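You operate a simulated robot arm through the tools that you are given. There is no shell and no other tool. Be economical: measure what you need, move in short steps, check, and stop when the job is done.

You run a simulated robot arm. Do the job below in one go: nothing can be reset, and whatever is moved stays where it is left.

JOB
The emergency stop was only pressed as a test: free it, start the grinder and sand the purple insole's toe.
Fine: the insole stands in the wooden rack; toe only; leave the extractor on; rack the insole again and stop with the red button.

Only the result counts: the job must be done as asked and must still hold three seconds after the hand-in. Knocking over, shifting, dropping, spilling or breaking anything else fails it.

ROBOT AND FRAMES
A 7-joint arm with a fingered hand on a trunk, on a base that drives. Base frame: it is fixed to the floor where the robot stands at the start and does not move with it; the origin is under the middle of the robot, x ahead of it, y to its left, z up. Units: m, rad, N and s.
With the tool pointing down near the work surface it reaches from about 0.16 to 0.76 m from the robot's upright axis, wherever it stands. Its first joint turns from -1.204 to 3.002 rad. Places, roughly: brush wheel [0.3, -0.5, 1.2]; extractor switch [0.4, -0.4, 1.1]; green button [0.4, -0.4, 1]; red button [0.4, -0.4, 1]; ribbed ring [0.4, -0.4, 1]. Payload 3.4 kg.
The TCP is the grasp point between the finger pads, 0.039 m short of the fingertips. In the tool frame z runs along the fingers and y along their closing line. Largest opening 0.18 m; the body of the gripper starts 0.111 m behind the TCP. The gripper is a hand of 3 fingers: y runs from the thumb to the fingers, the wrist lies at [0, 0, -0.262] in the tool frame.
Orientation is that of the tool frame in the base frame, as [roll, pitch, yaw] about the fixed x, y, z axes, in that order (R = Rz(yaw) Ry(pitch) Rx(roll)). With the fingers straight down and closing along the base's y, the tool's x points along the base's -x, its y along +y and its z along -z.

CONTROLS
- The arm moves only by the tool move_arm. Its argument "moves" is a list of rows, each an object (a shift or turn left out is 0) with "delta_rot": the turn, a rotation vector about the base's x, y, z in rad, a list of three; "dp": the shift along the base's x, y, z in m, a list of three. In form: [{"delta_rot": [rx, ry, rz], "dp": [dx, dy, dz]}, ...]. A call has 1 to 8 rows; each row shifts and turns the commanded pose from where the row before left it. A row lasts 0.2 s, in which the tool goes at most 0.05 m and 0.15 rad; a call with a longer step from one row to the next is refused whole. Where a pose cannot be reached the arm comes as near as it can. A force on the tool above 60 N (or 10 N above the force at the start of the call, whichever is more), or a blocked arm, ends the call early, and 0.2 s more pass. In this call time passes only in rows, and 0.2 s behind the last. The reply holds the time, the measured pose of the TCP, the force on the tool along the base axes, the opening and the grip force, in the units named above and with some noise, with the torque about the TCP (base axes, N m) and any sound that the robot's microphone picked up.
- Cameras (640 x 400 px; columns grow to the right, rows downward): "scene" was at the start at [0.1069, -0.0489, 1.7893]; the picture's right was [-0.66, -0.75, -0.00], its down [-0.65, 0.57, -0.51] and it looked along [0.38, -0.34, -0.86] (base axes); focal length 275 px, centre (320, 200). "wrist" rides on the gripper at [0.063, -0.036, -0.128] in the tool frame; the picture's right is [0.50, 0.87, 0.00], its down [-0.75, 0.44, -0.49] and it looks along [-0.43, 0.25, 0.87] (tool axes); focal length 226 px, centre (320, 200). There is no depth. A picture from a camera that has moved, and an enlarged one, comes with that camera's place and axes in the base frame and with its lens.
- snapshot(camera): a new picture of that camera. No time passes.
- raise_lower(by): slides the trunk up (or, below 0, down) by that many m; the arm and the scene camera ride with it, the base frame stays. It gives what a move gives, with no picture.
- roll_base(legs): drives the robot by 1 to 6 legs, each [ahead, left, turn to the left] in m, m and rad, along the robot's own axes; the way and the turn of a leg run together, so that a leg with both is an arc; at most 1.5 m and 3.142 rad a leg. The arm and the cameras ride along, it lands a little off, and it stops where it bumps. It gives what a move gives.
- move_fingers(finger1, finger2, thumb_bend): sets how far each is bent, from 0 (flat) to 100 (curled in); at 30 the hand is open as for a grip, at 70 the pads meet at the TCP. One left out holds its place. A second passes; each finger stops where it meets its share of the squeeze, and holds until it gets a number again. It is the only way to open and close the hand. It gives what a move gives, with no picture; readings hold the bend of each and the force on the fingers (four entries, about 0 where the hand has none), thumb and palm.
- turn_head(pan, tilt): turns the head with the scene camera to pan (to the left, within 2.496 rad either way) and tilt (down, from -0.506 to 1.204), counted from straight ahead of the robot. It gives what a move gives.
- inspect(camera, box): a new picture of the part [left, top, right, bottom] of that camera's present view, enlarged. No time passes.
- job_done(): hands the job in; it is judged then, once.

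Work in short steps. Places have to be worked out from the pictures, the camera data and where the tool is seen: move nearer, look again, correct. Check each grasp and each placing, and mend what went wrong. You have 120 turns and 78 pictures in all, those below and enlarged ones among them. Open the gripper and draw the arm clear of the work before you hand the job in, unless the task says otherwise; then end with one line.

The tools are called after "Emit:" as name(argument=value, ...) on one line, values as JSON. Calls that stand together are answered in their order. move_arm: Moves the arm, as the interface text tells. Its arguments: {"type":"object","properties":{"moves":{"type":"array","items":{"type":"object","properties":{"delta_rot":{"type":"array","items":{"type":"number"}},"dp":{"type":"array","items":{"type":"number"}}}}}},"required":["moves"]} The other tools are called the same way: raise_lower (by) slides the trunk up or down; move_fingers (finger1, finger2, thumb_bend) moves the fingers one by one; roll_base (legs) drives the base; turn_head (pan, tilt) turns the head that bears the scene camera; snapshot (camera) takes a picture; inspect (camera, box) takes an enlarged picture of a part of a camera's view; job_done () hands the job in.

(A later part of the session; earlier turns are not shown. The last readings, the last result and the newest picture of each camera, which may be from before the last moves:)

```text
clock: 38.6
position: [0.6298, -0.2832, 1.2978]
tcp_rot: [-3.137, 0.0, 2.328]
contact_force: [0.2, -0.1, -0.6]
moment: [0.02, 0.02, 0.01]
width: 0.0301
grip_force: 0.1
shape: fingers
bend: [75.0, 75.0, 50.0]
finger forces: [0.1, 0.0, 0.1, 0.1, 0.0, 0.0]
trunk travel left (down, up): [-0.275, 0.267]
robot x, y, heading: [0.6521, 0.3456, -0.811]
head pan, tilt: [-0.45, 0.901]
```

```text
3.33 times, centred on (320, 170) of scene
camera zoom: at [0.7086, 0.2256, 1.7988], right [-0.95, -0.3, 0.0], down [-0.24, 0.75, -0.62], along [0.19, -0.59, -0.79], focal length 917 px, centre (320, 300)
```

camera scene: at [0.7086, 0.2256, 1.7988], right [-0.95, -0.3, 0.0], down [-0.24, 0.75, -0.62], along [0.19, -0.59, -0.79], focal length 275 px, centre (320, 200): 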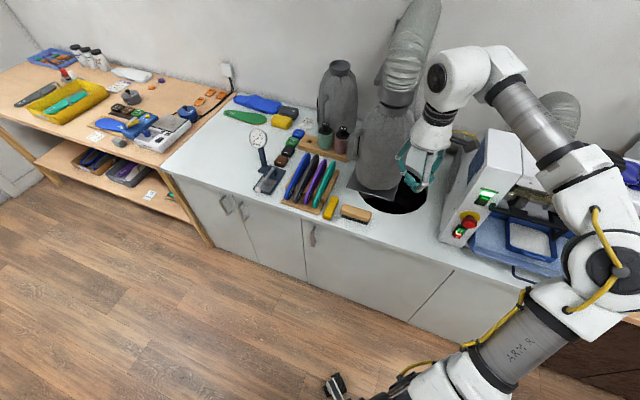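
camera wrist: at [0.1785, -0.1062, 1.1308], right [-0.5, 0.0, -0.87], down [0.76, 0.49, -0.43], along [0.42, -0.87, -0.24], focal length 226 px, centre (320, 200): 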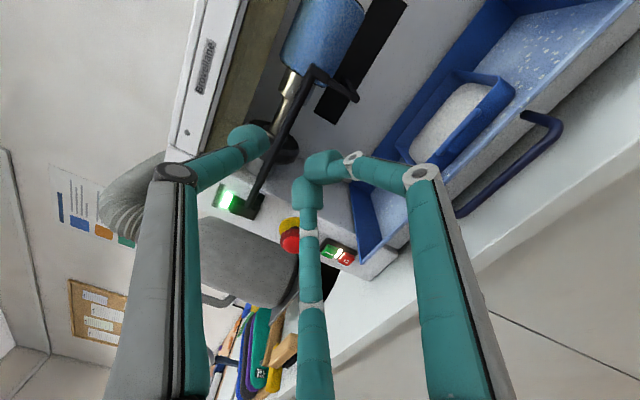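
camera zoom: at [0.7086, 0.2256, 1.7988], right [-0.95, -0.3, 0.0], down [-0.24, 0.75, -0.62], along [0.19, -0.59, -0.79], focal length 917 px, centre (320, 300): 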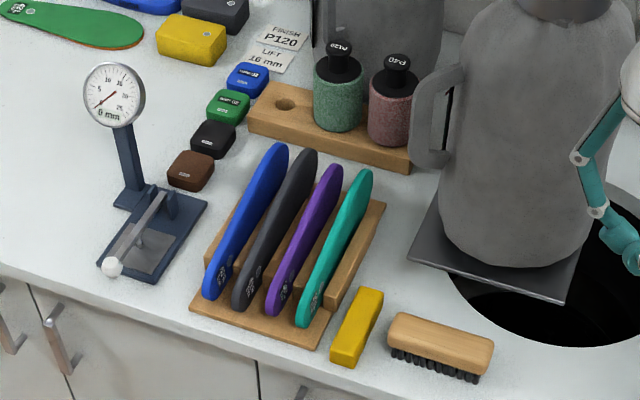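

Rack: four insoles on edge along y; purple at x≈0.97, y≈-0.43…-0.65, heel (logo) toward the room, toe to the wall. I pull the hand in a bit, drive nearer, and look from close with the wrist camera.

Emit:
move_arm(moves=[{"dp": [0.0, 0.04, 0]}, {"dp": [0.0, 0.04, 0], "delta_rot": [0, 0, -0.15]}, {"dp": [0.0, 0.04, 0], "delta_rot": [0, 0, -0.15]}, {"delta_rot": [0, 0, -0.15]}, {"delta_rot": [0, 0, -0.15]}, {"delta_rot": [0, 0, -0.15]}])

Emit:
roll_base(legs=[[0.31, 0.05, 0]])

Emit:
move_fingers(finger1=45, finger2=45, thumb_bend=45)

Emit:
snapshot(camera="wrist")

```text
clock: 40.0
position: [0.6308, -0.1635, 1.2974]
tcp_rot: [-3.135, 0.0, 1.577]
contact_force: [-0.3, -0.5, 1.1]
moment: [0.01, 0.0, -0.03]
width: 0.0301
grip_force: 0.1
shape: fingers
bend: [75.0, 75.0, 50.0]
finger forces: [0.0, 0.0, 0.0, 0.2, 0.0, 0.0]
trunk travel left (down, up): [-0.275, 0.267]
robot x, y, heading: [0.6518, 0.345, -0.813]
head pan, tilt: [-0.45, 0.901]
```

```text
clock: 42.1
position: [0.8778, -0.3558, 1.2959]
tcp_rot: [-3.135, -0.002, 1.58]
contact_force: [0.9, 0.2, -0.2]
moment: [0.0, -0.02, 0.01]
width: 0.0301
grip_force: 0.0
shape: fingers
bend: [75.0, 75.0, 50.0]
finger forces: [0.0, 0.1, 0.0, 0.0, 0.1, 0.0]
trunk travel left (down, up): [-0.275, 0.267]
robot x, y, heading: [0.901, 0.1562, -0.808]
head pan, tilt: [-0.45, 0.901]
```

```text
clock: 43.1
position: [0.8822, -0.3482, 1.2977]
tcp_rot: [-3.133, 0.001, 1.581]
contact_force: [-0.2, -0.6, 0.1]
moment: [0.02, 0.01, 0.0]
width: 0.0922
grip_force: 0.2
shape: fingers
bend: [45.0, 45.0, 45.0]
finger forces: [0.0, 0.0, 0.1, 0.0, 0.0, 0.0]
trunk travel left (down, up): [-0.275, 0.267]
robot x, y, heading: [0.9017, 0.1559, -0.807]
head pan, tilt: [-0.45, 0.901]
```

```text
44 pictures are left
camera wrist: at [0.8464, -0.2867, 1.4265], right [0.86, 0.51, -0.01], down [0.45, -0.75, 0.49], along [0.24, -0.43, -0.87], focal length 226 px, centre (320, 200)
```

wrist: 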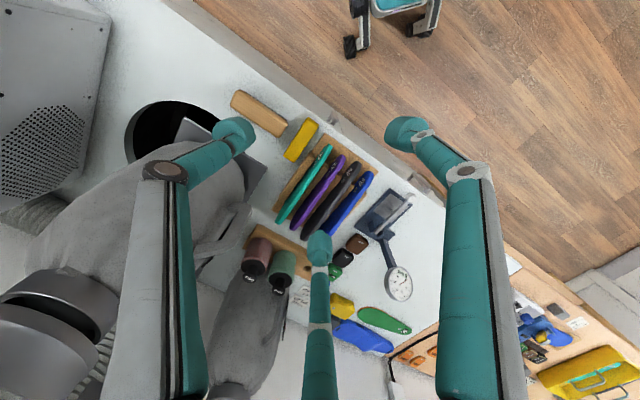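

Emit:
inspect(camera="wrist", box=[250, 110, 410, 250])

Emit:
inspect(camera="scene", box=[250, 150, 450, 290])

```text
2.86 times, centred on (330, 180) of wrist
camera zoom: at [0.8464, -0.2867, 1.4265], right [0.86, 0.51, -0.01], down [0.45, -0.75, 0.49], along [0.24, -0.43, -0.87], focal length 646 px, centre (291, 257)
```

zoom: 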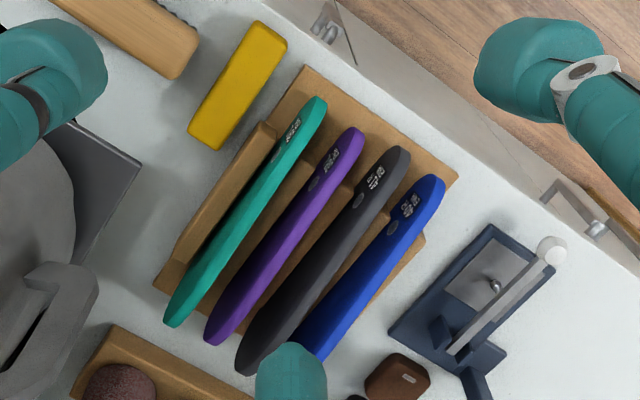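

```text
2.86 times, centred on (350, 220) of scene
camera zoom: at [0.9567, 0.036, 1.7988], right [-0.95, -0.31, 0.0], down [-0.24, 0.75, -0.62], along [0.19, -0.59, -0.79], focal length 786 px, centre (234, 143)
```

zoom: 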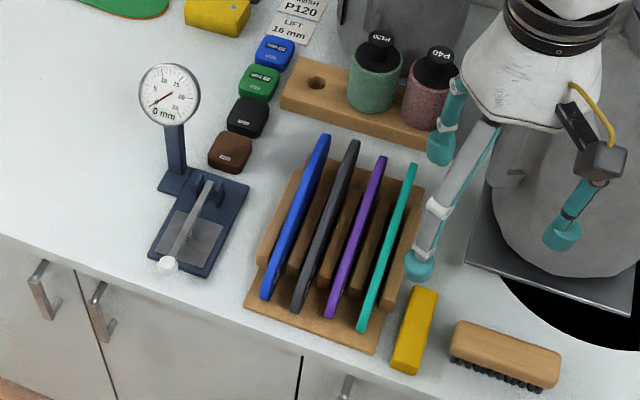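

Purple runs about from heel [0.97,-0.415] to toe [0.964,-0.64]; spacing ≈0.045. I tilt the hand 45° and come in front of the rack to judge heights and dividers.

Emit:
move_arm(moves=[{"delta_rot": [-0.13, 0, 0], "dp": [0.022, 0.0, -0.035]}, {"delta_rot": [-0.13, 0, 0], "dp": [0.022, 0.0, -0.035]}, {"delta_rot": [-0.13, 0, 0], "dp": [0.022, 0.0, -0.035]}, {"delta_rot": [-0.13, 0, 0], "dp": [0.022, 0.0, -0.035]}, {"delta_rot": [-0.13, 0, 0], "dp": [0, 0.0, -0.035]}, {"delta_rot": [-0.13, 0, 0], "dp": [0, 0.0, -0.02]}])

Emit:
snapshot(camera="wrist")

```text
clock: 44.5
position: [0.9045, -0.3996, 1.1826]
tcp_rot: [-3.124, 0.768, 1.599]
contact_force: [-0.2, 0.0, 0.6]
moment: [-0.02, 0.02, 0.02]
width: 0.0923
grip_force: 0.1
shape: fingers
bend: [45.0, 45.0, 45.0]
finger forces: [0.1, 0.1, 0.0, 0.1, 0.1, 0.0]
out of reach, approached as far as the arm can: row 5, 6
trunk travel left (down, up): [-0.275, 0.267]
robot x, y, heading: [0.8989, 0.1555, -0.811]
head pan, tilt: [-0.45, 0.901]
```

```text
41 pictures are left
camera wrist: at [0.8664, -0.2656, 1.2305], right [0.86, 0.37, -0.36], down [0.45, -0.19, 0.87], along [0.26, -0.91, -0.33], focal length 226 px, centre (320, 200)
```

wrist: 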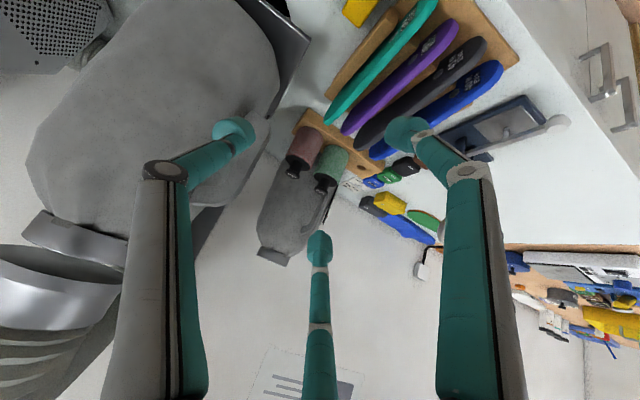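

The image is upside down and reach is limited this close; I back off 0.13 m and lower the trunk 0.1 m.

Emit:
roll_base(legs=[[-0.095, 0.09, 0]])

Emit:
raise_lower(by=-0.12)

Emit:
snapshot(camera="wrist")

```text
clock: 45.8
position: [0.8907, -0.2835, 1.1757]
tcp_rot: [-3.14, 0.756, 1.586]
contact_force: [-0.1, 0.2, 0.0]
moment: [-0.02, -0.01, -0.01]
width: 0.0924
grip_force: 0.0
shape: fingers
bend: [45.0, 45.0, 45.0]
finger forces: [0.0, 0.1, 0.1, 0.0, 0.0, 0.1]
trunk travel left (down, up): [-0.275, 0.267]
robot x, y, heading: [0.8931, 0.2832, -0.807]
head pan, tilt: [-0.45, 0.901]
```

```text
clock: 47.3
position: [0.8951, -0.2775, 1.06]
tcp_rot: [-3.137, 0.762, 1.589]
contact_force: [-0.2, -0.7, -0.3]
moment: [0.0, -0.03, 0.04]
width: 0.0923
grip_force: 0.0
shape: fingers
bend: [45.0, 45.0, 45.0]
finger forces: [0.0, 0.1, 0.1, 0.0, 0.0, 0.0]
trunk travel left (down, up): [-0.155, 0.387]
robot x, y, heading: [0.8943, 0.2796, -0.812]
head pan, tilt: [-0.45, 0.901]
```

```text
40 pictures are left
camera wrist: at [0.8559, -0.1429, 1.1095], right [0.86, 0.37, -0.35], down [0.44, -0.2, 0.87], along [0.26, -0.91, -0.34], focal length 226 px, centre (320, 200)
```

wrist: 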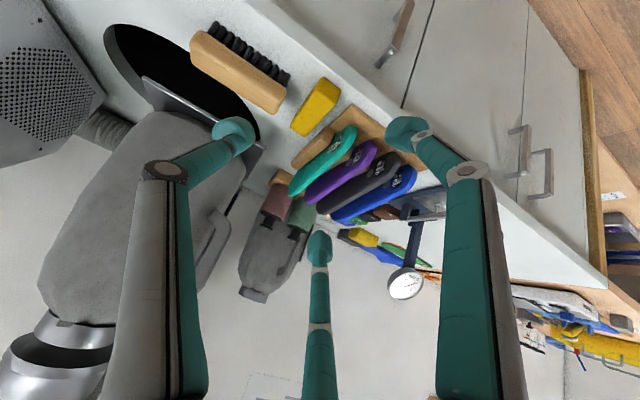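

Emit:
inspect(camera="wrist", box=[270, 80, 450, 240])

```text
2.50 times, centred on (360, 160) of wrist
camera zoom: at [0.8559, -0.1429, 1.1095], right [0.86, 0.37, -0.35], down [0.44, -0.2, 0.87], along [0.26, -0.91, -0.34], focal length 565 px, centre (220, 300)
```

zoom: 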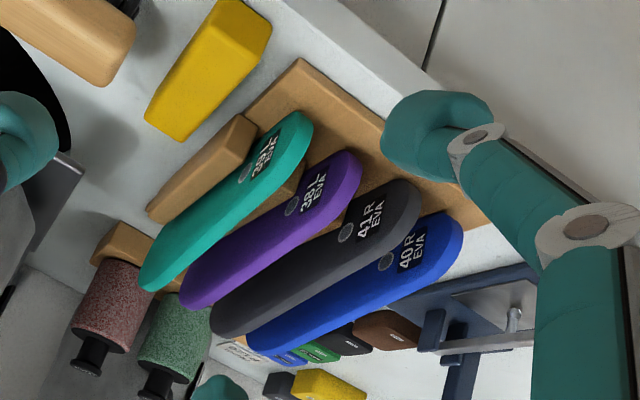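

Insole tops are at about z 0.935–0.945 and dividers reach ~0.90, so a vertical grip with fingertips only ~2.5 cm below the top edge is best. I turn the hand vertical again and drive in.

Emit:
move_arm(moves=[{"delta_rot": [0.13, 0, 0], "dp": [0.02, 0, 0.01]}, {"delta_rot": [0.13, 0, 0], "dp": [0.02, 0, 0.01]}, {"delta_rot": [0.13, 0, 0], "dp": [0.02, 0, 0]}, {"delta_rot": [0.13, 0, 0], "dp": [0.02, 0, 0]}, {"delta_rot": [0.13, 0, 0]}, {"delta_rot": [0.125, 0, 0]}])

Emit:
roll_base(legs=[[0.095, -0.09, 0]])

Emit:
move_fingers(finger1=50, finger2=50, thumb_bend=58)

Emit:
snapshot(camera="wrist")

```text
clock: 48.7
position: [0.9897, -0.2664, 1.0852]
tcp_rot: [-3.136, -0.007, 1.592]
contact_force: [0.9, 0.1, 0.0]
moment: [-0.01, 0.06, 0.03]
width: 0.0927
grip_force: 0.0
shape: fingers
bend: [45.0, 45.0, 45.0]
finger forces: [0.0, 0.0, 0.0, 0.0, 0.1, 0.0]
trunk travel left (down, up): [-0.155, 0.387]
robot x, y, heading: [0.8958, 0.2859, -0.806]
head pan, tilt: [-0.45, 0.901]
```

```text
clock: 50.0
position: [1.0094, -0.378, 1.0915]
tcp_rot: [-3.123, 0.01, 1.595]
contact_force: [-0.4, 0.0, 0.1]
moment: [-0.01, 0.01, 0.01]
width: 0.0926
grip_force: 0.0
shape: fingers
bend: [45.0, 45.0, 45.0]
finger forces: [0.1, 0.0, 0.0, 0.0, 0.0, 0.0]
trunk travel left (down, up): [-0.155, 0.387]
robot x, y, heading: [0.9023, 0.1565, -0.808]
head pan, tilt: [-0.45, 0.901]
```

```text
clock: 51.0
position: [0.985, -0.3974, 1.0841]
tcp_rot: [3.14, -0.004, 1.594]
contact_force: [-0.4, 0.5, 0.9]
moment: [0.02, -0.01, -0.02]
width: 0.0598
grip_force: 0.0
shape: fingers
bend: [50.0, 50.0, 57.0]
finger forces: [0.0, 0.0, 0.0, 0.0, 0.1, 0.0]
trunk travel left (down, up): [-0.155, 0.387]
robot x, y, heading: [0.901, 0.1531, -0.81]
head pan, tilt: [-0.45, 0.901]
```

```text
38 pictures are left
camera wrist: at [0.9468, -0.3344, 1.212], right [0.85, 0.52, 0.0], down [0.45, -0.75, 0.49], along [0.26, -0.42, -0.87], focal length 226 px, centre (320, 200)
```

wrist: 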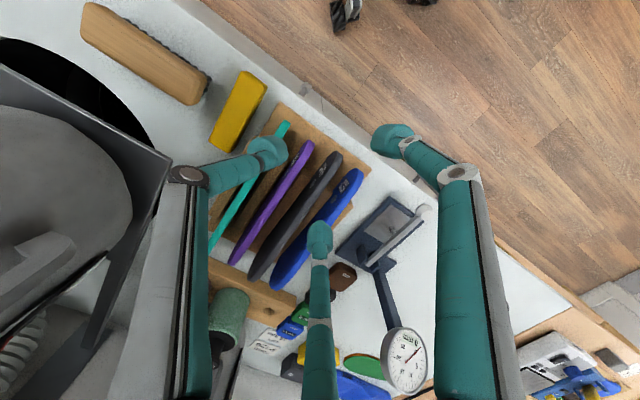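

Purple's top edge lies at x≈0.972 (heel y≈-0.417, toe y≈-0.632). I move over y=-0.475 and go down to just above it.

Emit:
move_fingers(thumb_bend=60)

Emit:
move_arm(moves=[{"dp": [-0.006, -0.04, 0]}, {"dp": [-0.006, -0.038, 0]}, {"dp": [0, 0, -0.03]}, {"dp": [0, 0, -0.03]}, {"dp": [0, 0, -0.02]}])

Emit:
snapshot(camera="wrist")

```text
clock: 52.0
position: [0.9866, -0.3965, 1.0838]
tcp_rot: [3.14, -0.004, 1.594]
contact_force: [-0.3, -0.1, -0.5]
moment: [0.01, -0.01, 0.0]
width: 0.0546
grip_force: 0.1
shape: fingers
bend: [50.0, 50.0, 60.0]
finger forces: [0.0, 0.1, 0.0, 0.0, 0.0, 0.0]
trunk travel left (down, up): [-0.155, 0.387]
robot x, y, heading: [0.8985, 0.1533, -0.806]
head pan, tilt: [-0.45, 0.901]
```

```text
clock: 53.2
position: [0.9868, -0.4616, 1.0073]
tcp_rot: [-3.132, 0.004, 1.597]
contact_force: [-0.1, 1.0, 0.2]
moment: [0.03, 0.0, 0.0]
width: 0.0548
grip_force: 0.2
shape: fingers
bend: [50.0, 50.0, 60.0]
finger forces: [0.0, 0.0, 0.0, 0.0, 0.1, 0.0]
trunk travel left (down, up): [-0.155, 0.387]
robot x, y, heading: [0.9016, 0.1583, -0.809]
head pan, tilt: [-0.45, 0.901]
```

```text
37 pictures are left
camera wrist: at [0.9494, -0.3987, 1.136], right [0.85, 0.52, -0.01], down [0.46, -0.74, 0.49], along [0.25, -0.42, -0.87], focal length 226 px, centre (320, 200)
```

wrist: 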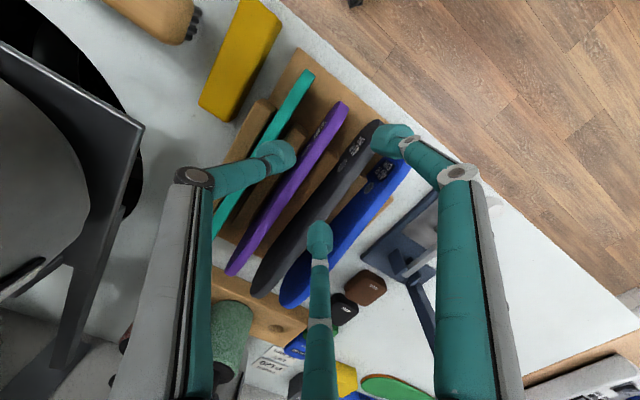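

Emit:
inspect(camera="wrist", box=[220, 60, 420, 260])

Emit:
inspect(camera="scene", box=[260, 150, 420, 290])

```text
2.00 times, centred on (320, 160) of wrist
camera zoom: at [0.9494, -0.3987, 1.136], right [0.85, 0.52, -0.01], down [0.46, -0.74, 0.49], along [0.25, -0.42, -0.87], focal length 452 px, centre (320, 280)
```

zoom: 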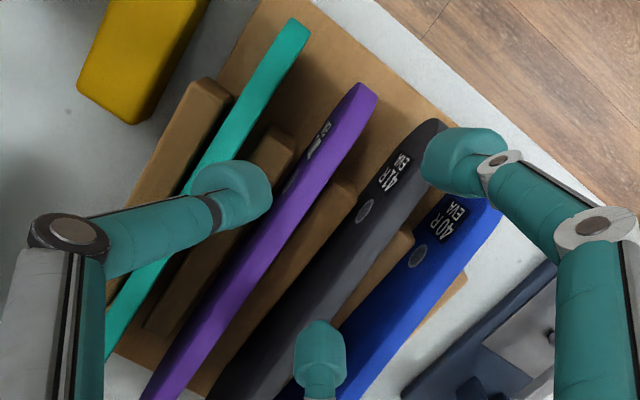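

```text
2.86 times, centred on (340, 220) of scene
camera zoom: at [1.0742, -0.0625, 1.6657], right [-0.95, -0.31, 0.0], down [-0.24, 0.75, -0.62], along [0.19, -0.59, -0.78], focal length 786 px, centre (263, 143)
```

zoom: 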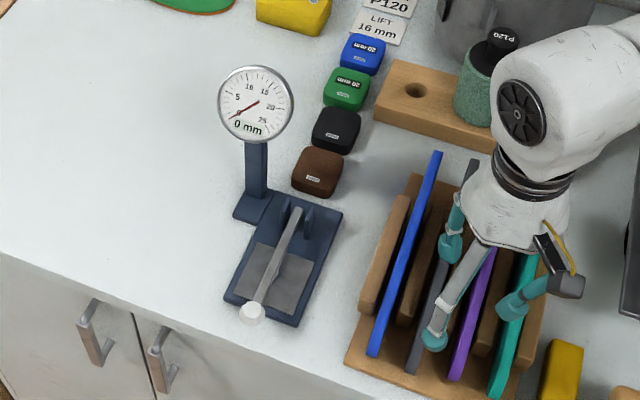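

Thickness ≈0.012, gaps ≈0.026. I pre-shape tighter (fingers 56, thumb 66) so that tips fall mid-gap, and shift x to 0.976, y -0.475.

Emit:
move_fingers(finger1=56, finger2=56, thumb_bend=66)

Emit:
move_arm(moves=[{"dp": [-0.01, -0.012, 0]}, {"dp": [0, 0, -0.012]}])

Emit:
inspect(camera="wrist", box=[220, 60, 420, 260])

```text
clock: 54.2
position: [0.9771, -0.4709, 1.0049]
tcp_rot: [3.141, -0.002, 1.593]
contact_force: [-0.5, -0.3, -0.1]
moment: [0.0, -0.02, 0.0]
width: 0.0318
grip_force: 0.0
shape: fingers
bend: [56.0, 56.0, 66.0]
finger forces: [0.0, 0.0, 0.0, 0.0, 0.0, 0.1]
trunk travel left (down, up): [-0.155, 0.387]
robot x, y, heading: [0.901, 0.1538, -0.81]
head pan, tilt: [-0.45, 0.901]
```

```text
clock: 54.8
position: [0.9741, -0.4774, 0.9954]
tcp_rot: [-3.133, 0.002, 1.596]
contact_force: [-0.3, 0.7, 0.1]
moment: [-0.02, 0.02, 0.01]
width: 0.0319
grip_force: 0.0
shape: fingers
bend: [56.0, 56.0, 66.0]
finger forces: [0.1, 0.0, 0.0, 0.1, 0.0, 0.0]
trunk travel left (down, up): [-0.155, 0.387]
robot x, y, heading: [0.904, 0.1618, -0.813]
head pan, tilt: [-0.45, 0.901]
```

```text
2.00 times, centred on (320, 160) of wrist
camera zoom: at [0.9376, -0.413, 1.1232], right [0.85, 0.52, -0.01], down [0.46, -0.74, 0.49], along [0.25, -0.42, -0.87], focal length 452 px, centre (320, 280)
```

zoom: 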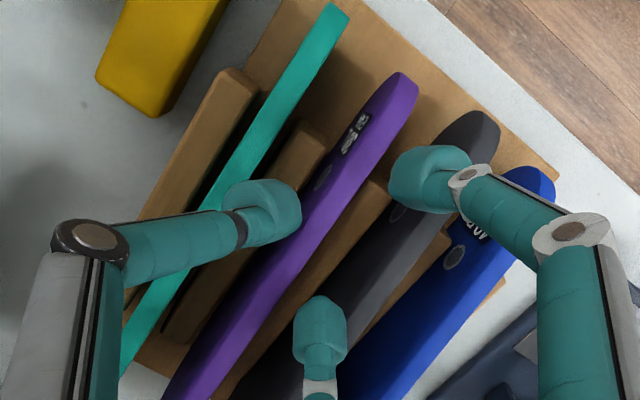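

Both flanks need tips ≈0.019 from purple's centre; I close the thumb to 70, fingers to 58 and yaw by -0.05 to be parallel, then check again.

Emit:
move_arm(moves=[{"delta_rot": [0, 0, -0.05]}])

Emit:
move_fingers(finger1=58, finger2=58, thumb_bend=70)

Emit:
inspect(camera="wrist", box=[220, 60, 420, 260])

```text
clock: 55.2
position: [0.9711, -0.4807, 0.9939]
tcp_rot: [-3.139, -0.001, 1.545]
contact_force: [-0.1, -0.3, -0.5]
moment: [-0.02, -0.02, -0.03]
width: 0.0318
grip_force: 0.1
shape: fingers
bend: [56.0, 56.0, 66.0]
finger forces: [0.1, 0.0, 0.0, 0.0, 0.0, 0.0]
trunk travel left (down, up): [-0.155, 0.387]
robot x, y, heading: [0.8996, 0.1576, -0.807]
head pan, tilt: [-0.45, 0.901]
```

```text
clock: 56.2
position: [0.974, -0.4767, 0.9948]
tcp_rot: [-3.136, 0.002, 1.546]
contact_force: [0.0, -0.4, 0.4]
moment: [-0.01, 0.01, 0.01]
width: 0.0243
grip_force: 0.0
shape: fingers
bend: [57.0, 57.0, 70.0]
finger forces: [0.0, 0.0, 0.1, 0.0, 0.1, 0.0]
trunk travel left (down, up): [-0.155, 0.387]
robot x, y, heading: [0.9026, 0.1536, -0.809]
head pan, tilt: [-0.45, 0.901]
```

```text
2.00 times, centred on (320, 160) of wrist
camera zoom: at [0.939, -0.4125, 1.1229], right [0.88, 0.48, -0.01], down [0.42, -0.76, 0.49], along [0.23, -0.43, -0.87], focal length 452 px, centre (320, 280)
```

zoom: 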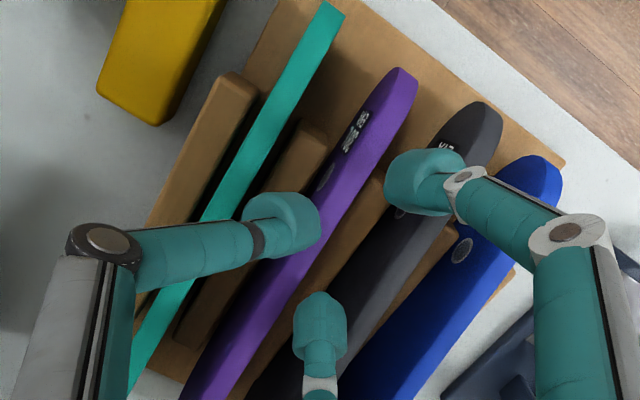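

Shift +5 mm in x and yaw back 0.03, then descend 18 mm and check clearances.

Emit:
move_arm(moves=[{"dp": [0.005, 0, 0], "delta_rot": [0, 0, 0.03]}, {"dp": [0, 0, -0.009]}, {"dp": [0, 0, -0.009]}])

Emit:
inspect(camera="wrist", box=[220, 60, 420, 260])

```text
clock: 57.0
position: [0.9767, -0.4787, 0.9761]
tcp_rot: [-3.135, 0.0, 1.576]
contact_force: [-0.8, 0.8, 0.7]
moment: [0.01, -0.02, 0.0]
width: 0.0242
grip_force: 0.0
shape: fingers
bend: [57.0, 57.0, 70.0]
finger forces: [0.0, 0.0, 0.0, 0.0, 0.0, 0.1]
trunk travel left (down, up): [-0.155, 0.387]
robot x, y, heading: [0.9003, 0.1579, -0.807]
head pan, tilt: [-0.45, 0.901]
```

```text
2.00 times, centred on (320, 160) of wrist
camera zoom: at [0.9409, -0.4147, 1.1038], right [0.86, 0.5, 0.0], down [0.44, -0.75, 0.49], along [0.24, -0.43, -0.87], focal length 452 px, centre (320, 280)
```

zoom: 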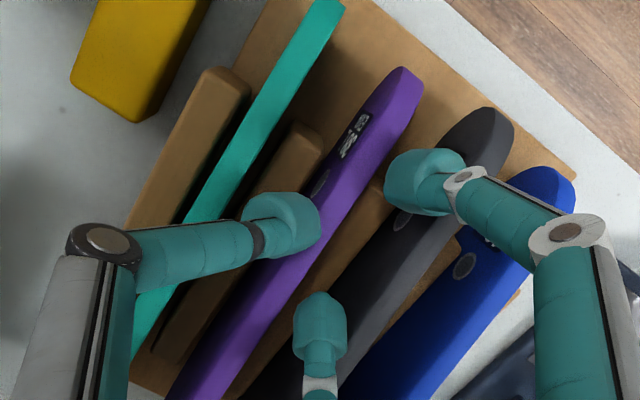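

Tips are level with the top edge and clear on both sides. I descend another 18 mm.

Emit:
move_arm(moves=[{"dp": [0, 0, -0.006]}, {"dp": [0, 0, -0.006]}, {"dp": [0, 0, -0.006]}])

Emit:
inspect(camera="wrist", box=[220, 60, 420, 260])

```text
clock: 57.8
position: [0.9756, -0.4781, 0.9591]
tcp_rot: [-3.134, 0.001, 1.577]
contact_force: [0.1, 0.1, 0.1]
moment: [-0.03, -0.03, 0.03]
width: 0.0243
grip_force: 0.0
shape: fingers
bend: [57.0, 57.0, 70.0]
finger forces: [0.2, 0.0, 0.0, 0.1, 0.1, 0.1]
trunk travel left (down, up): [-0.155, 0.387]
robot x, y, heading: [0.901, 0.1584, -0.808]
head pan, tilt: [-0.45, 0.901]
```

```text
2.00 times, centred on (320, 160) of wrist
camera zoom: at [0.9406, -0.4144, 1.0859], right [0.86, 0.5, 0.0], down [0.44, -0.75, 0.49], along [0.24, -0.42, -0.87], focal length 452 px, centre (320, 280)
```

zoom: 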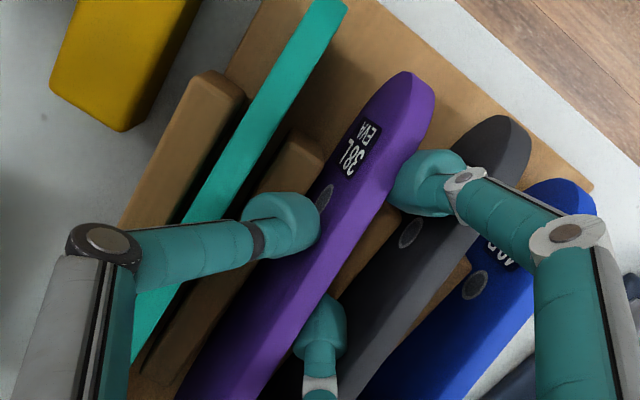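

The fingers are now either side of purple. 5 mm further down and close gently.

Emit:
move_arm(moves=[{"dp": [0, 0, -0.005]}])

Emit:
move_fingers(finger1=68, finger2=68, thumb_bend=78)

Emit:
inspect(camera="wrist", box=[220, 60, 420, 260])

```text
clock: 58.2
position: [0.9777, -0.4783, 0.953]
tcp_rot: [-3.136, 0.001, 1.575]
contact_force: [0.0, -0.2, -0.7]
moment: [0.0, -0.01, -0.02]
width: 0.0243
grip_force: 0.0
shape: fingers
bend: [57.0, 57.0, 70.0]
finger forces: [0.1, 0.1, 0.0, 0.1, 0.0, 0.0]
trunk travel left (down, up): [-0.155, 0.387]
robot x, y, heading: [0.9014, 0.1557, -0.807]
head pan, tilt: [-0.45, 0.901]
```

```text
clock: 59.2
position: [0.9768, -0.4782, 0.9538]
tcp_rot: [-3.136, -0.001, 1.576]
contact_force: [-0.4, 0.1, -0.4]
moment: [0.06, 0.02, -0.05]
width: 0.0142
grip_force: 11.5
shape: fingers
bend: [61.0, 61.0, 74.0]
finger forces: [6.2, 5.1, 0.1, 0.0, 11.5, 0.0]
trunk travel left (down, up): [-0.155, 0.387]
robot x, y, heading: [0.9035, 0.1579, -0.811]
head pan, tilt: [-0.45, 0.901]
```

```text
2.00 times, centred on (320, 160) of wrist
camera zoom: at [0.9406, -0.4144, 1.0816], right [0.86, 0.5, 0.0], down [0.44, -0.75, 0.49], along [0.24, -0.43, -0.87], focal length 452 px, centre (320, 280)
```

zoom: 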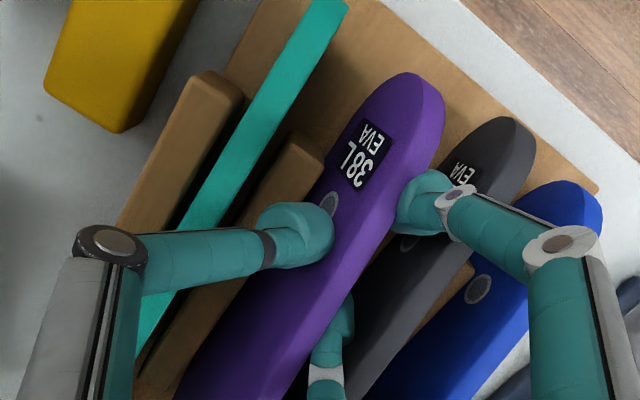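

Held with 11.5 N. I squeeze a little more and lift straight up 0.12 m.

Emit:
move_fingers(finger1=71, finger2=71, thumb_bend=82)

Emit:
move_arm(moves=[{"dp": [0, 0, 0.015]}, {"dp": [0, 0, 0.02]}, {"dp": [0, 0, 0.025]}, {"dp": [0, 0, 0.03]}, {"dp": [0, 0, 0.03]}])

Emit:
snapshot(camera="wrist")

Emit:
snapshot(camera="scene")

```text
clock: 60.2
position: [0.9771, -0.4773, 0.9545]
tcp_rot: [-3.137, -0.001, 1.576]
contact_force: [0.1, 0.4, -0.5]
moment: [-0.01, 0.0, -0.06]
width: 0.0133
grip_force: 17.9
shape: fingers
bend: [62.0, 62.0, 75.0]
finger forces: [9.2, 8.2, 0.0, 0.0, 17.8, 0.0]
trunk travel left (down, up): [-0.155, 0.387]
robot x, y, heading: [0.9042, 0.159, -0.807]
head pan, tilt: [-0.45, 0.901]
```

```text
clock: 61.4
position: [0.977, -0.4777, 1.0758]
tcp_rot: [-3.137, 0.001, 1.576]
contact_force: [-0.3, 0.0, -0.2]
moment: [0.0, 0.0, -0.02]
width: 0.0126
grip_force: 16.9
shape: fingers
bend: [62.0, 62.0, 75.0]
finger forces: [8.5, 8.8, 0.0, 0.2, 17.1, 0.0]
trunk travel left (down, up): [-0.155, 0.387]
robot x, y, heading: [0.8995, 0.1573, -0.813]
head pan, tilt: [-0.45, 0.901]
```

```text
29 pictures are left
camera wrist: at [0.9404, -0.4141, 1.2025], right [0.86, 0.5, 0.0], down [0.44, -0.75, 0.49], along [0.24, -0.43, -0.87], focal length 226 px, centre (320, 200)
```

wrist: 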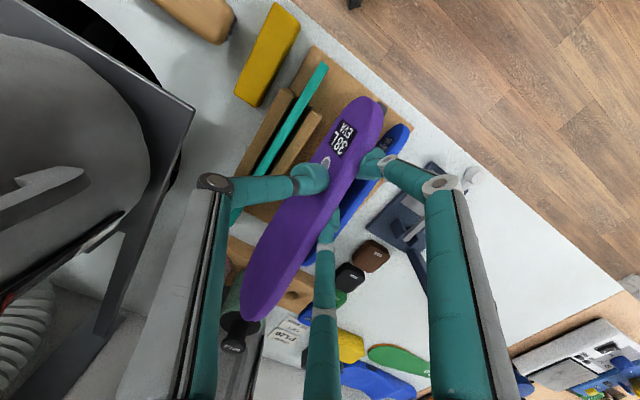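

```text
28 pictures are left
camera scene: at [1.0631, -0.0722, 1.6655], right [-0.95, -0.31, 0.0], down [-0.24, 0.75, -0.62], along [0.19, -0.59, -0.79], focal length 275 px, centre (320, 200)
```

scene: 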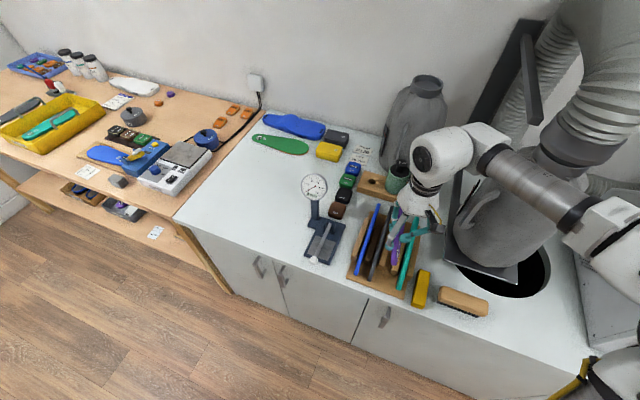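

Purple is lifted cleanly; the others stayed put. I raise the trunk, pull the arm back, back away from the bench, and then drive along it to the grinder.

Emit:
raise_lower(by=0.12)

Emit:
move_arm(moves=[{"dp": [0, 0.03, 0]}, {"dp": [0, 0.03, 0]}, {"dp": [0, 0.02, 0]}])

Emit:
roll_base(legs=[[-0.192, 0.183, 0]])

Emit:
roll_base(legs=[[-0.583, -0.612, 0]])

```text
clock: 62.9
position: [0.9777, -0.4787, 1.1916]
tcp_rot: [-3.136, 0.0, 1.576]
contact_force: [1.3, -0.1, 0.2]
moment: [0.03, -0.01, 0.02]
width: 0.0125
grip_force: 17.4
shape: fingers
bend: [63.0, 62.0, 75.0]
finger forces: [8.5, 8.7, 0.0, 0.1, 17.1, 0.0]
trunk travel left (down, up): [-0.275, 0.267]
robot x, y, heading: [0.9008, 0.157, -0.809]
head pan, tilt: [-0.45, 0.901]
```

```text
clock: 63.7
position: [0.9765, -0.397, 1.195]
tcp_rot: [-3.137, 0.002, 1.576]
contact_force: [-0.2, 0.2, -0.9]
moment: [0.04, -0.01, -0.02]
width: 0.0124
grip_force: 17.2
shape: fingers
bend: [63.0, 62.0, 75.0]
finger forces: [8.5, 8.8, 0.1, 0.0, 17.3, 0.0]
trunk travel left (down, up): [-0.275, 0.267]
robot x, y, heading: [0.9034, 0.1545, -0.812]
head pan, tilt: [-0.45, 0.901]
```

```text
clock: 65.7
position: [0.9905, -0.1775, 1.2033]
tcp_rot: [3.108, -0.026, 1.552]
contact_force: [-0.1, 0.4, 0.0]
moment: [0.04, -0.06, 0.03]
width: 0.0119
grip_force: 17.2
shape: fingers
bend: [63.0, 63.0, 76.0]
finger forces: [8.6, 8.7, 0.0, 0.1, 17.0, 0.0]
trunk travel left (down, up): [-0.275, 0.267]
robot x, y, heading: [0.8962, 0.338, -0.825]
head pan, tilt: [-0.45, 0.901]
stopped in leg 1: the robot was blocked; the commanded pose is now the measured one
```

```text
clock: 70.2
position: [0.1525, -0.1579, 1.2026]
tcp_rot: [3.128, -0.016, 1.555]
contact_force: [-0.5, 0.2, -0.9]
moment: [0.01, -0.03, -0.03]
width: 0.012
grip_force: 17.0
shape: fingers
bend: [63.0, 63.0, 76.0]
finger forces: [8.7, 8.7, 0.0, 0.1, 17.3, 0.0]
trunk travel left (down, up): [-0.275, 0.267]
robot x, y, heading: [0.0499, 0.3522, -0.823]
head pan, tilt: [-0.45, 0.901]
```

The base bumped something at (0.9,0.34) when reversing; noted—I'll check that spot. Now at the grinder; look from both cameras.

Emit:
snapshot(camera="wrist")

Emit:
turn_head(pan=1.5, tilt=0.85)

Emit:
snapshot(camera="scene")

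```text
27 pictures are left
camera wrist: at [0.1154, -0.0957, 1.3311], right [0.87, 0.49, 0.02], down [0.42, -0.77, 0.49], along [0.25, -0.42, -0.87], focal length 226 px, centre (320, 200)
```

wrist: 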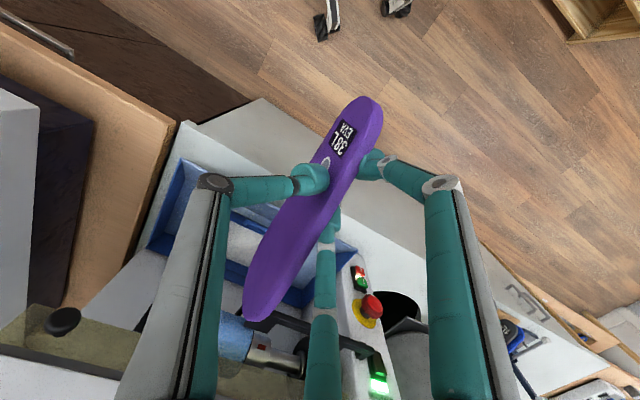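

```text
clock: 72.1
position: [0.1532, -0.1558, 1.2035]
tcp_rot: [3.123, -0.019, 1.555]
contact_force: [-0.7, -0.3, 0.1]
moment: [0.03, 0.0, 0.0]
width: 0.0118
grip_force: 16.8
shape: fingers
bend: [63.0, 63.0, 76.0]
finger forces: [8.6, 8.6, 0.1, 0.1, 17.2, 0.0]
trunk travel left (down, up): [-0.275, 0.267]
robot x, y, heading: [0.0502, 0.3528, -0.823]
head pan, tilt: [1.499, 0.85]
```

```text
26 pictures are left
camera scene: at [0.1439, 0.354, 1.8033], right [0.62, -0.78, 0.0], down [-0.59, -0.47, -0.66], along [0.52, 0.42, -0.75], focal length 275 px, centre (320, 200)
```

scene: 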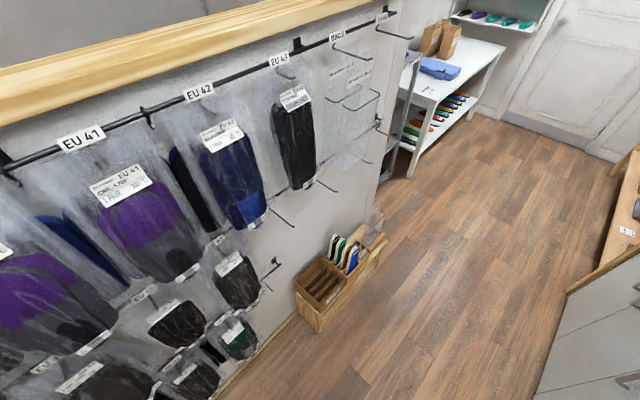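

The stand behind looks unmoved. The toe is at about [0.16,-0.31,1.155]; the drum centre x≈0.14, with a black rod ending at x≈0.185. I shift to x -0.028 and approach to about 2.5 cm short of the drum.

Emit:
move_arm(moves=[{"dp": [-0.014, 0, 0], "delta_rot": [0, 0, 0.02]}, {"dp": [-0.014, 0, 0]}, {"dp": [0, -0.03, 0]}, {"dp": [0, -0.03, 0]}, {"dp": [0, -0.025, 0]}])

Emit:
turn_head(pan=-0.6, tilt=0.75)

Emit:
inspect(camera="wrist", box=[180, 200, 400, 400])

Emit:
snapshot(camera="scene")

```text
clock: 73.3
position: [0.1243, -0.2392, 1.2041]
tcp_rot: [3.129, -0.014, 1.576]
contact_force: [0.1, 3.9, -0.8]
moment: [0.29, 0.0, 0.06]
width: 0.0095
grip_force: 18.0
shape: fingers
bend: [65.0, 63.0, 76.0]
finger forces: [8.1, 10.5, 0.0, 0.1, 18.0, 0.0]
trunk travel left (down, up): [-0.275, 0.267]
robot x, y, heading: [0.0491, 0.3523, -0.824]
head pan, tilt: [1.499, 0.85]
```

```text
clock: 75.3
position: [0.1251, -0.2406, 1.2037]
tcp_rot: [3.127, -0.012, 1.576]
contact_force: [-0.5, 2.4, -0.1]
moment: [0.26, -0.03, 0.11]
width: 0.0093
grip_force: 17.5
shape: fingers
bend: [65.0, 63.0, 76.0]
finger forces: [8.6, 10.0, 0.0, 0.0, 18.3, 0.1]
trunk travel left (down, up): [-0.275, 0.267]
robot x, y, heading: [0.0487, 0.3524, -0.828]
head pan, tilt: [-0.6, 0.75]
```

```text
2.00 times, centred on (290, 300) of wrist
camera zoom: at [0.086, -0.1787, 1.3321], right [0.86, 0.5, 0.02], down [0.43, -0.76, 0.49], along [0.26, -0.41, -0.87], focal length 452 px, centre (380, 0)
```

zoom: 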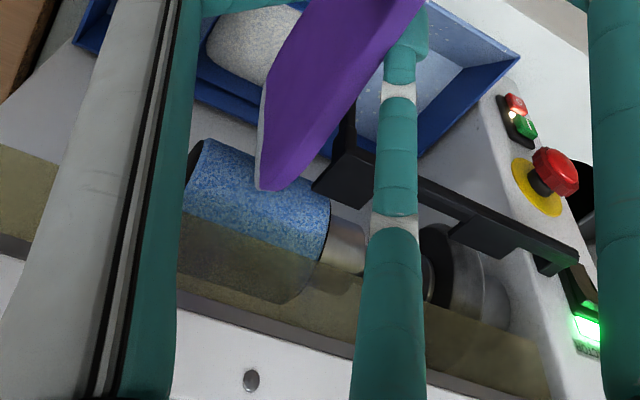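

```text
24 pictures are left
camera scene: at [0.0949, 0.2235, 1.8106], right [-0.99, -0.15, 0.0], down [-0.1, 0.68, -0.73], along [0.11, -0.72, -0.69], focal length 275 px, centre (320, 200)
```

scene: 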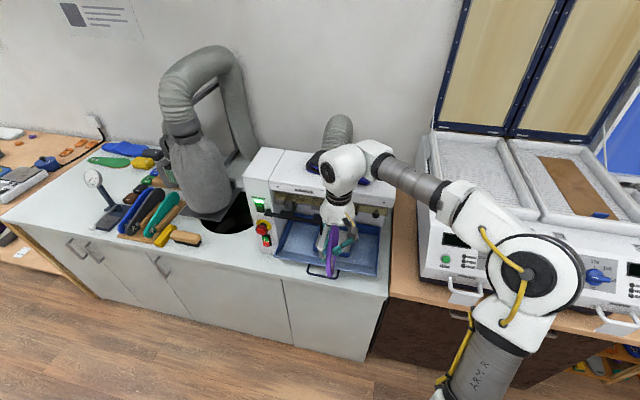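

The toe is already in light contact (≈3 N) with the drum and has been for ~2 s; the drum is nearer than I judged. I back off and inspect the toe.

Emit:
move_arm(moves=[{"dp": [0, 0.03, 0]}, {"dp": [0, 0.04, 0]}])

Emit:
inspect(camera="wrist", box=[200, 80, 420, 340])

```text
clock: 75.9
position: [0.1242, -0.17, 1.2053]
tcp_rot: [3.127, -0.014, 1.575]
contact_force: [-0.3, 0.4, 0.0]
moment: [0.01, 0.0, -0.04]
width: 0.009
grip_force: 17.9
shape: fingers
bend: [65.0, 63.0, 76.0]
finger forces: [9.5, 9.0, 0.0, 0.0, 18.5, 0.1]
trunk travel left (down, up): [-0.275, 0.267]
robot x, y, heading: [0.0502, 0.3537, -0.825]
head pan, tilt: [-0.6, 0.75]
```

```text
1.54 times, centred on (310, 210) of wrist
camera zoom: at [0.0854, -0.1064, 1.3328], right [0.86, 0.5, 0.02], down [0.43, -0.76, 0.49], along [0.26, -0.41, -0.87], focal length 348 px, centre (335, 185)
```

zoom: 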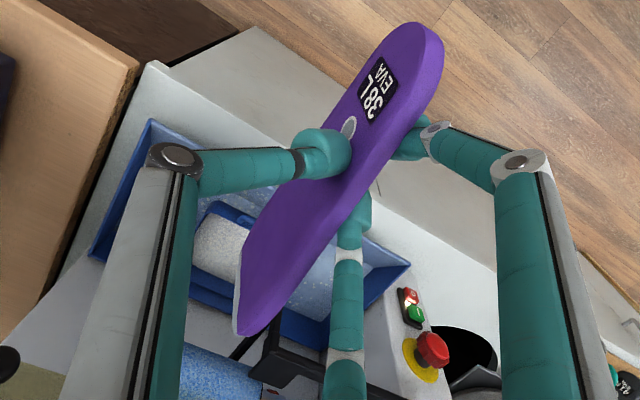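

Emit:
inspect(camera="wrist", box=[250, 210, 350, 330])

```text
3.33 times, centred on (300, 270) of wrist
camera zoom: at [0.0854, -0.1064, 1.3328], right [0.86, 0.5, 0.02], down [0.43, -0.76, 0.49], along [0.26, -0.41, -0.87], focal length 754 px, centre (387, -33)
```

zoom: 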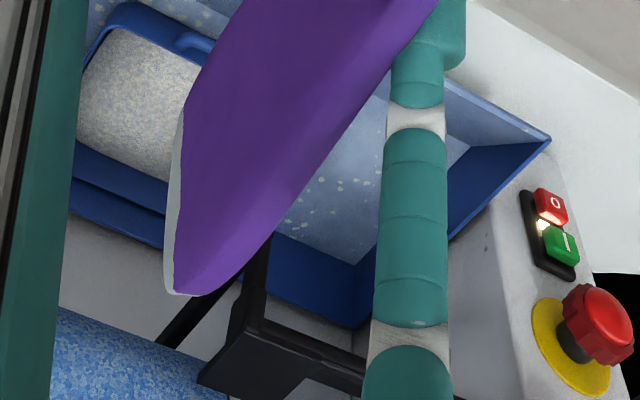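

The toe edge now carries a pale sanded face across its end. I make one more short light pass at the same depth for evenness, then withdraw.

Emit:
move_arm(moves=[{"dp": [0, -0.04, 0]}, {"dp": [0, -0.031, 0]}, {"dp": [0, -0.001, 0.003]}, {"dp": [0, 0, -0.003]}, {"dp": [0, 0, -0.003]}, {"dp": [0, 0, 0.003]}])

Emit:
move_arm(moves=[{"dp": [0, 0.032, 0]}, {"dp": [0, 0.04, 0]}, {"dp": [0, 0.04, 0]}])

Emit:
inspect(camera="wrist", box=[220, 80, 420, 330])

```text
clock: 77.3
position: [0.125, -0.2427, 1.2039]
tcp_rot: [3.128, -0.013, 1.575]
contact_force: [0.2, 1.3, -0.4]
moment: [0.23, 0.01, -0.01]
width: 0.0085
grip_force: 18.4
shape: fingers
bend: [65.0, 63.0, 76.0]
finger forces: [9.0, 9.9, 0.0, 0.1, 18.6, 0.0]
trunk travel left (down, up): [-0.275, 0.267]
robot x, y, heading: [0.0513, 0.3539, -0.825]
head pan, tilt: [-0.6, 0.75]
```

```text
clock: 78.1
position: [0.1267, -0.1289, 1.2048]
tcp_rot: [3.127, -0.013, 1.577]
contact_force: [1.2, 1.0, -0.9]
moment: [-0.01, -0.06, 0.02]
width: 0.0087
grip_force: 18.4
shape: fingers
bend: [65.0, 63.0, 76.0]
finger forces: [9.7, 9.1, 0.1, 0.0, 18.6, 0.0]
trunk travel left (down, up): [-0.275, 0.267]
robot x, y, heading: [0.0493, 0.3551, -0.828]
head pan, tilt: [-0.6, 0.75]
```

```text
1.60 times, centred on (320, 205) of wrist
camera zoom: at [0.086, -0.0661, 1.3329], right [0.86, 0.5, 0.02], down [0.43, -0.76, 0.49], along [0.26, -0.41, -0.87], focal length 362 px, centre (320, 192)
```

zoom: 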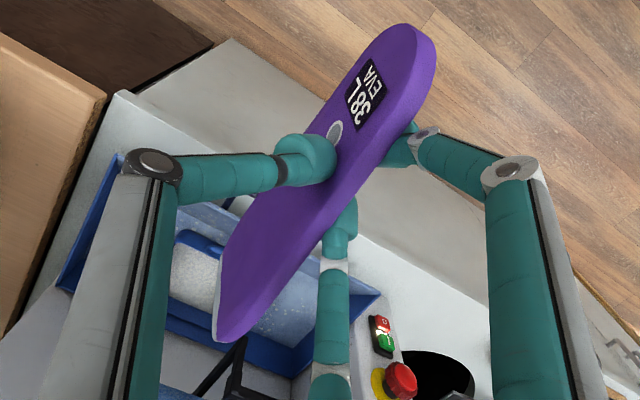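

Sanded flat at the toe only. Now back to the rack: drive along the bench, keeping clear of the stand behind.

Emit:
roll_base(legs=[[0.604, 0.599, 0]])

Emit:
move_arm(moves=[{"delta_rot": [-0.013, 0.019, 0]}])

```text
clock: 82.6
position: [0.97, -0.175, 1.2015]
tcp_rot: [3.123, -0.02, 1.579]
contact_force: [0.5, -0.9, 0.1]
moment: [0.04, 0.04, -0.01]
width: 0.0087
grip_force: 18.9
shape: fingers
bend: [65.0, 63.0, 76.0]
finger forces: [9.6, 9.1, 0.0, 0.1, 18.5, 0.1]
trunk travel left (down, up): [-0.275, 0.267]
robot x, y, heading: [0.8954, 0.3144, -0.821]
head pan, tilt: [-0.6, 0.75]
```

```text
clock: 83.0
position: [0.9819, -0.162, 1.2064]
tcp_rot: [-3.131, 0.003, 1.58]
contact_force: [-0.5, 0.3, 0.1]
moment: [0.01, 0.0, 0.0]
width: 0.0084
grip_force: 19.0
shape: fingers
bend: [65.0, 63.0, 76.0]
finger forces: [9.6, 9.1, 0.0, 0.0, 18.6, 0.0]
trunk travel left (down, up): [-0.275, 0.267]
robot x, y, heading: [0.8996, 0.3193, -0.825]
head pan, tilt: [-0.6, 0.75]
```

Emit:
roll_base(legs=[[0.118, -0.108, 0]])

Emit:
move_arm(moves=[{"dp": [-0.004, -0.04, 0]}, {"dp": [0, -0.04, 0]}, {"dp": [0, -0.04, 0]}, {"dp": [0, -0.034, 0]}])

Emit:
raise_lower(by=-0.12)

Emit:
snapshot(camera="wrist")

```text
clock: 84.4
position: [0.9871, -0.3191, 1.208]
tcp_rot: [-3.129, 0.005, 1.581]
contact_force: [-0.7, 0.0, 0.8]
moment: [0.07, 0.01, -0.02]
width: 0.0085
grip_force: 19.2
shape: fingers
bend: [65.0, 63.0, 76.0]
finger forces: [9.6, 9.0, 0.0, 0.0, 18.7, 0.0]
trunk travel left (down, up): [-0.275, 0.267]
robot x, y, heading: [0.8979, 0.1562, -0.821]
head pan, tilt: [-0.6, 0.75]
```

```text
clock: 85.4
position: [0.9697, -0.4848, 1.2006]
tcp_rot: [-3.139, -0.005, 1.579]
contact_force: [-0.1, 0.2, -0.7]
moment: [0.06, -0.02, -0.01]
width: 0.0086
grip_force: 18.7
shape: fingers
bend: [65.0, 63.0, 76.0]
finger forces: [9.6, 9.0, 0.0, 0.0, 18.6, 0.0]
trunk travel left (down, up): [-0.275, 0.267]
robot x, y, heading: [0.8953, 0.1523, -0.816]
head pan, tilt: [-0.6, 0.75]
```

```text
clock: 86.9
position: [0.9761, -0.4755, 1.0875]
tcp_rot: [-3.137, 0.004, 1.581]
contact_force: [-0.8, 0.0, 0.3]
moment: [0.03, -0.05, 0.02]
width: 0.0088
grip_force: 18.6
shape: fingers
bend: [65.0, 63.0, 76.0]
finger forces: [9.6, 9.2, 0.0, 0.0, 18.6, 0.0]
trunk travel left (down, up): [-0.155, 0.387]
robot x, y, heading: [0.899, 0.1563, -0.822]
head pan, tilt: [-0.6, 0.75]
```

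```text
20 pictures are left
camera wrist: at [0.9392, -0.4116, 1.2146], right [0.86, 0.51, -0.01], down [0.45, -0.75, 0.49], along [0.25, -0.43, -0.87], focal length 226 px, centre (320, 200)
```

wrist: 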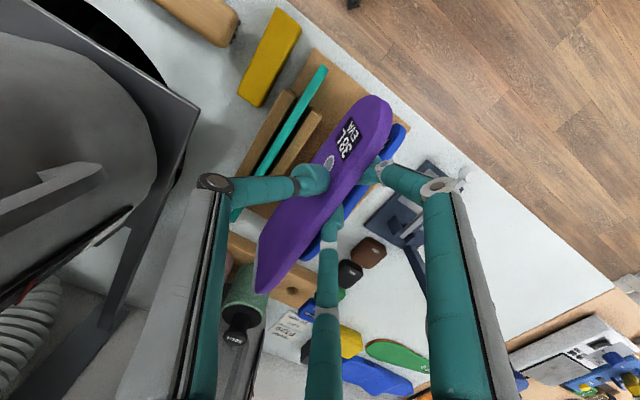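

I compare the insole's attitude with the slots using the head camera.

Emit:
turn_head(pan=-0.45, tilt=0.95)

Emit:
inspect(camera="scene", box=[310, 150, 470, 290])

Emit:
inspect(camera="wrist", box=[220, 60, 420, 310])

```text
clock: 87.7
position: [0.9796, -0.4751, 1.0863]
tcp_rot: [-3.136, 0.003, 1.582]
contact_force: [-0.7, 0.5, -0.8]
moment: [0.0, 0.0, 0.02]
width: 0.0082
grip_force: 18.7
shape: fingers
bend: [65.0, 63.0, 76.0]
finger forces: [9.7, 9.1, 0.1, 0.0, 18.6, 0.0]
trunk travel left (down, up): [-0.155, 0.387]
robot x, y, heading: [0.9044, 0.1573, -0.821]
head pan, tilt: [-0.45, 0.949]
```

```text
2.86 times, centred on (390, 220) of scene
camera zoom: at [1.0618, -0.0693, 1.662], right [-0.96, -0.3, 0.0], down [-0.24, 0.78, -0.58], along [0.17, -0.55, -0.82], focal length 786 px, centre (120, 143)
```

zoom: 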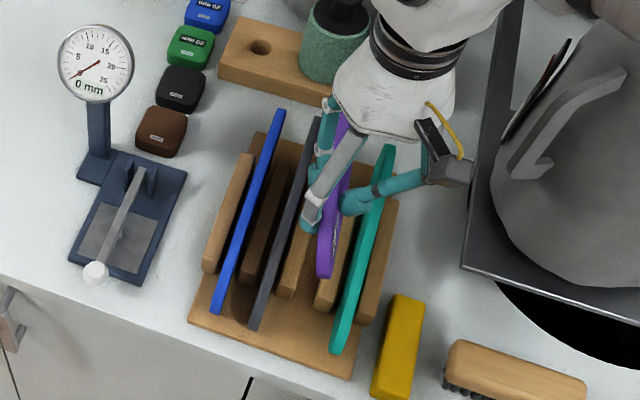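

```text
1.60 times, centred on (320, 185) of wrist
camera zoom: at [0.9417, -0.4112, 1.214], right [0.86, 0.51, -0.01], down [0.45, -0.75, 0.49], along [0.24, -0.43, -0.87], focal length 362 px, centre (320, 224)
```

zoom: 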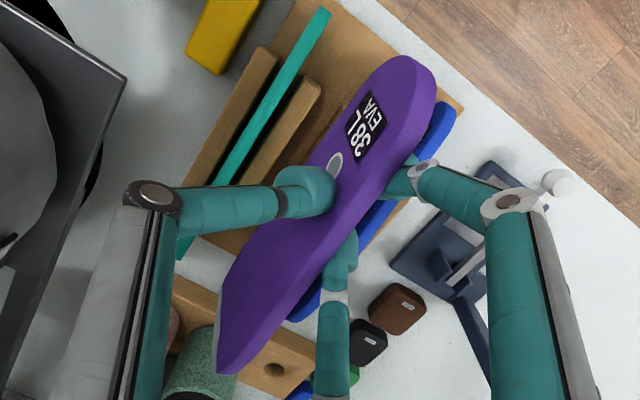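

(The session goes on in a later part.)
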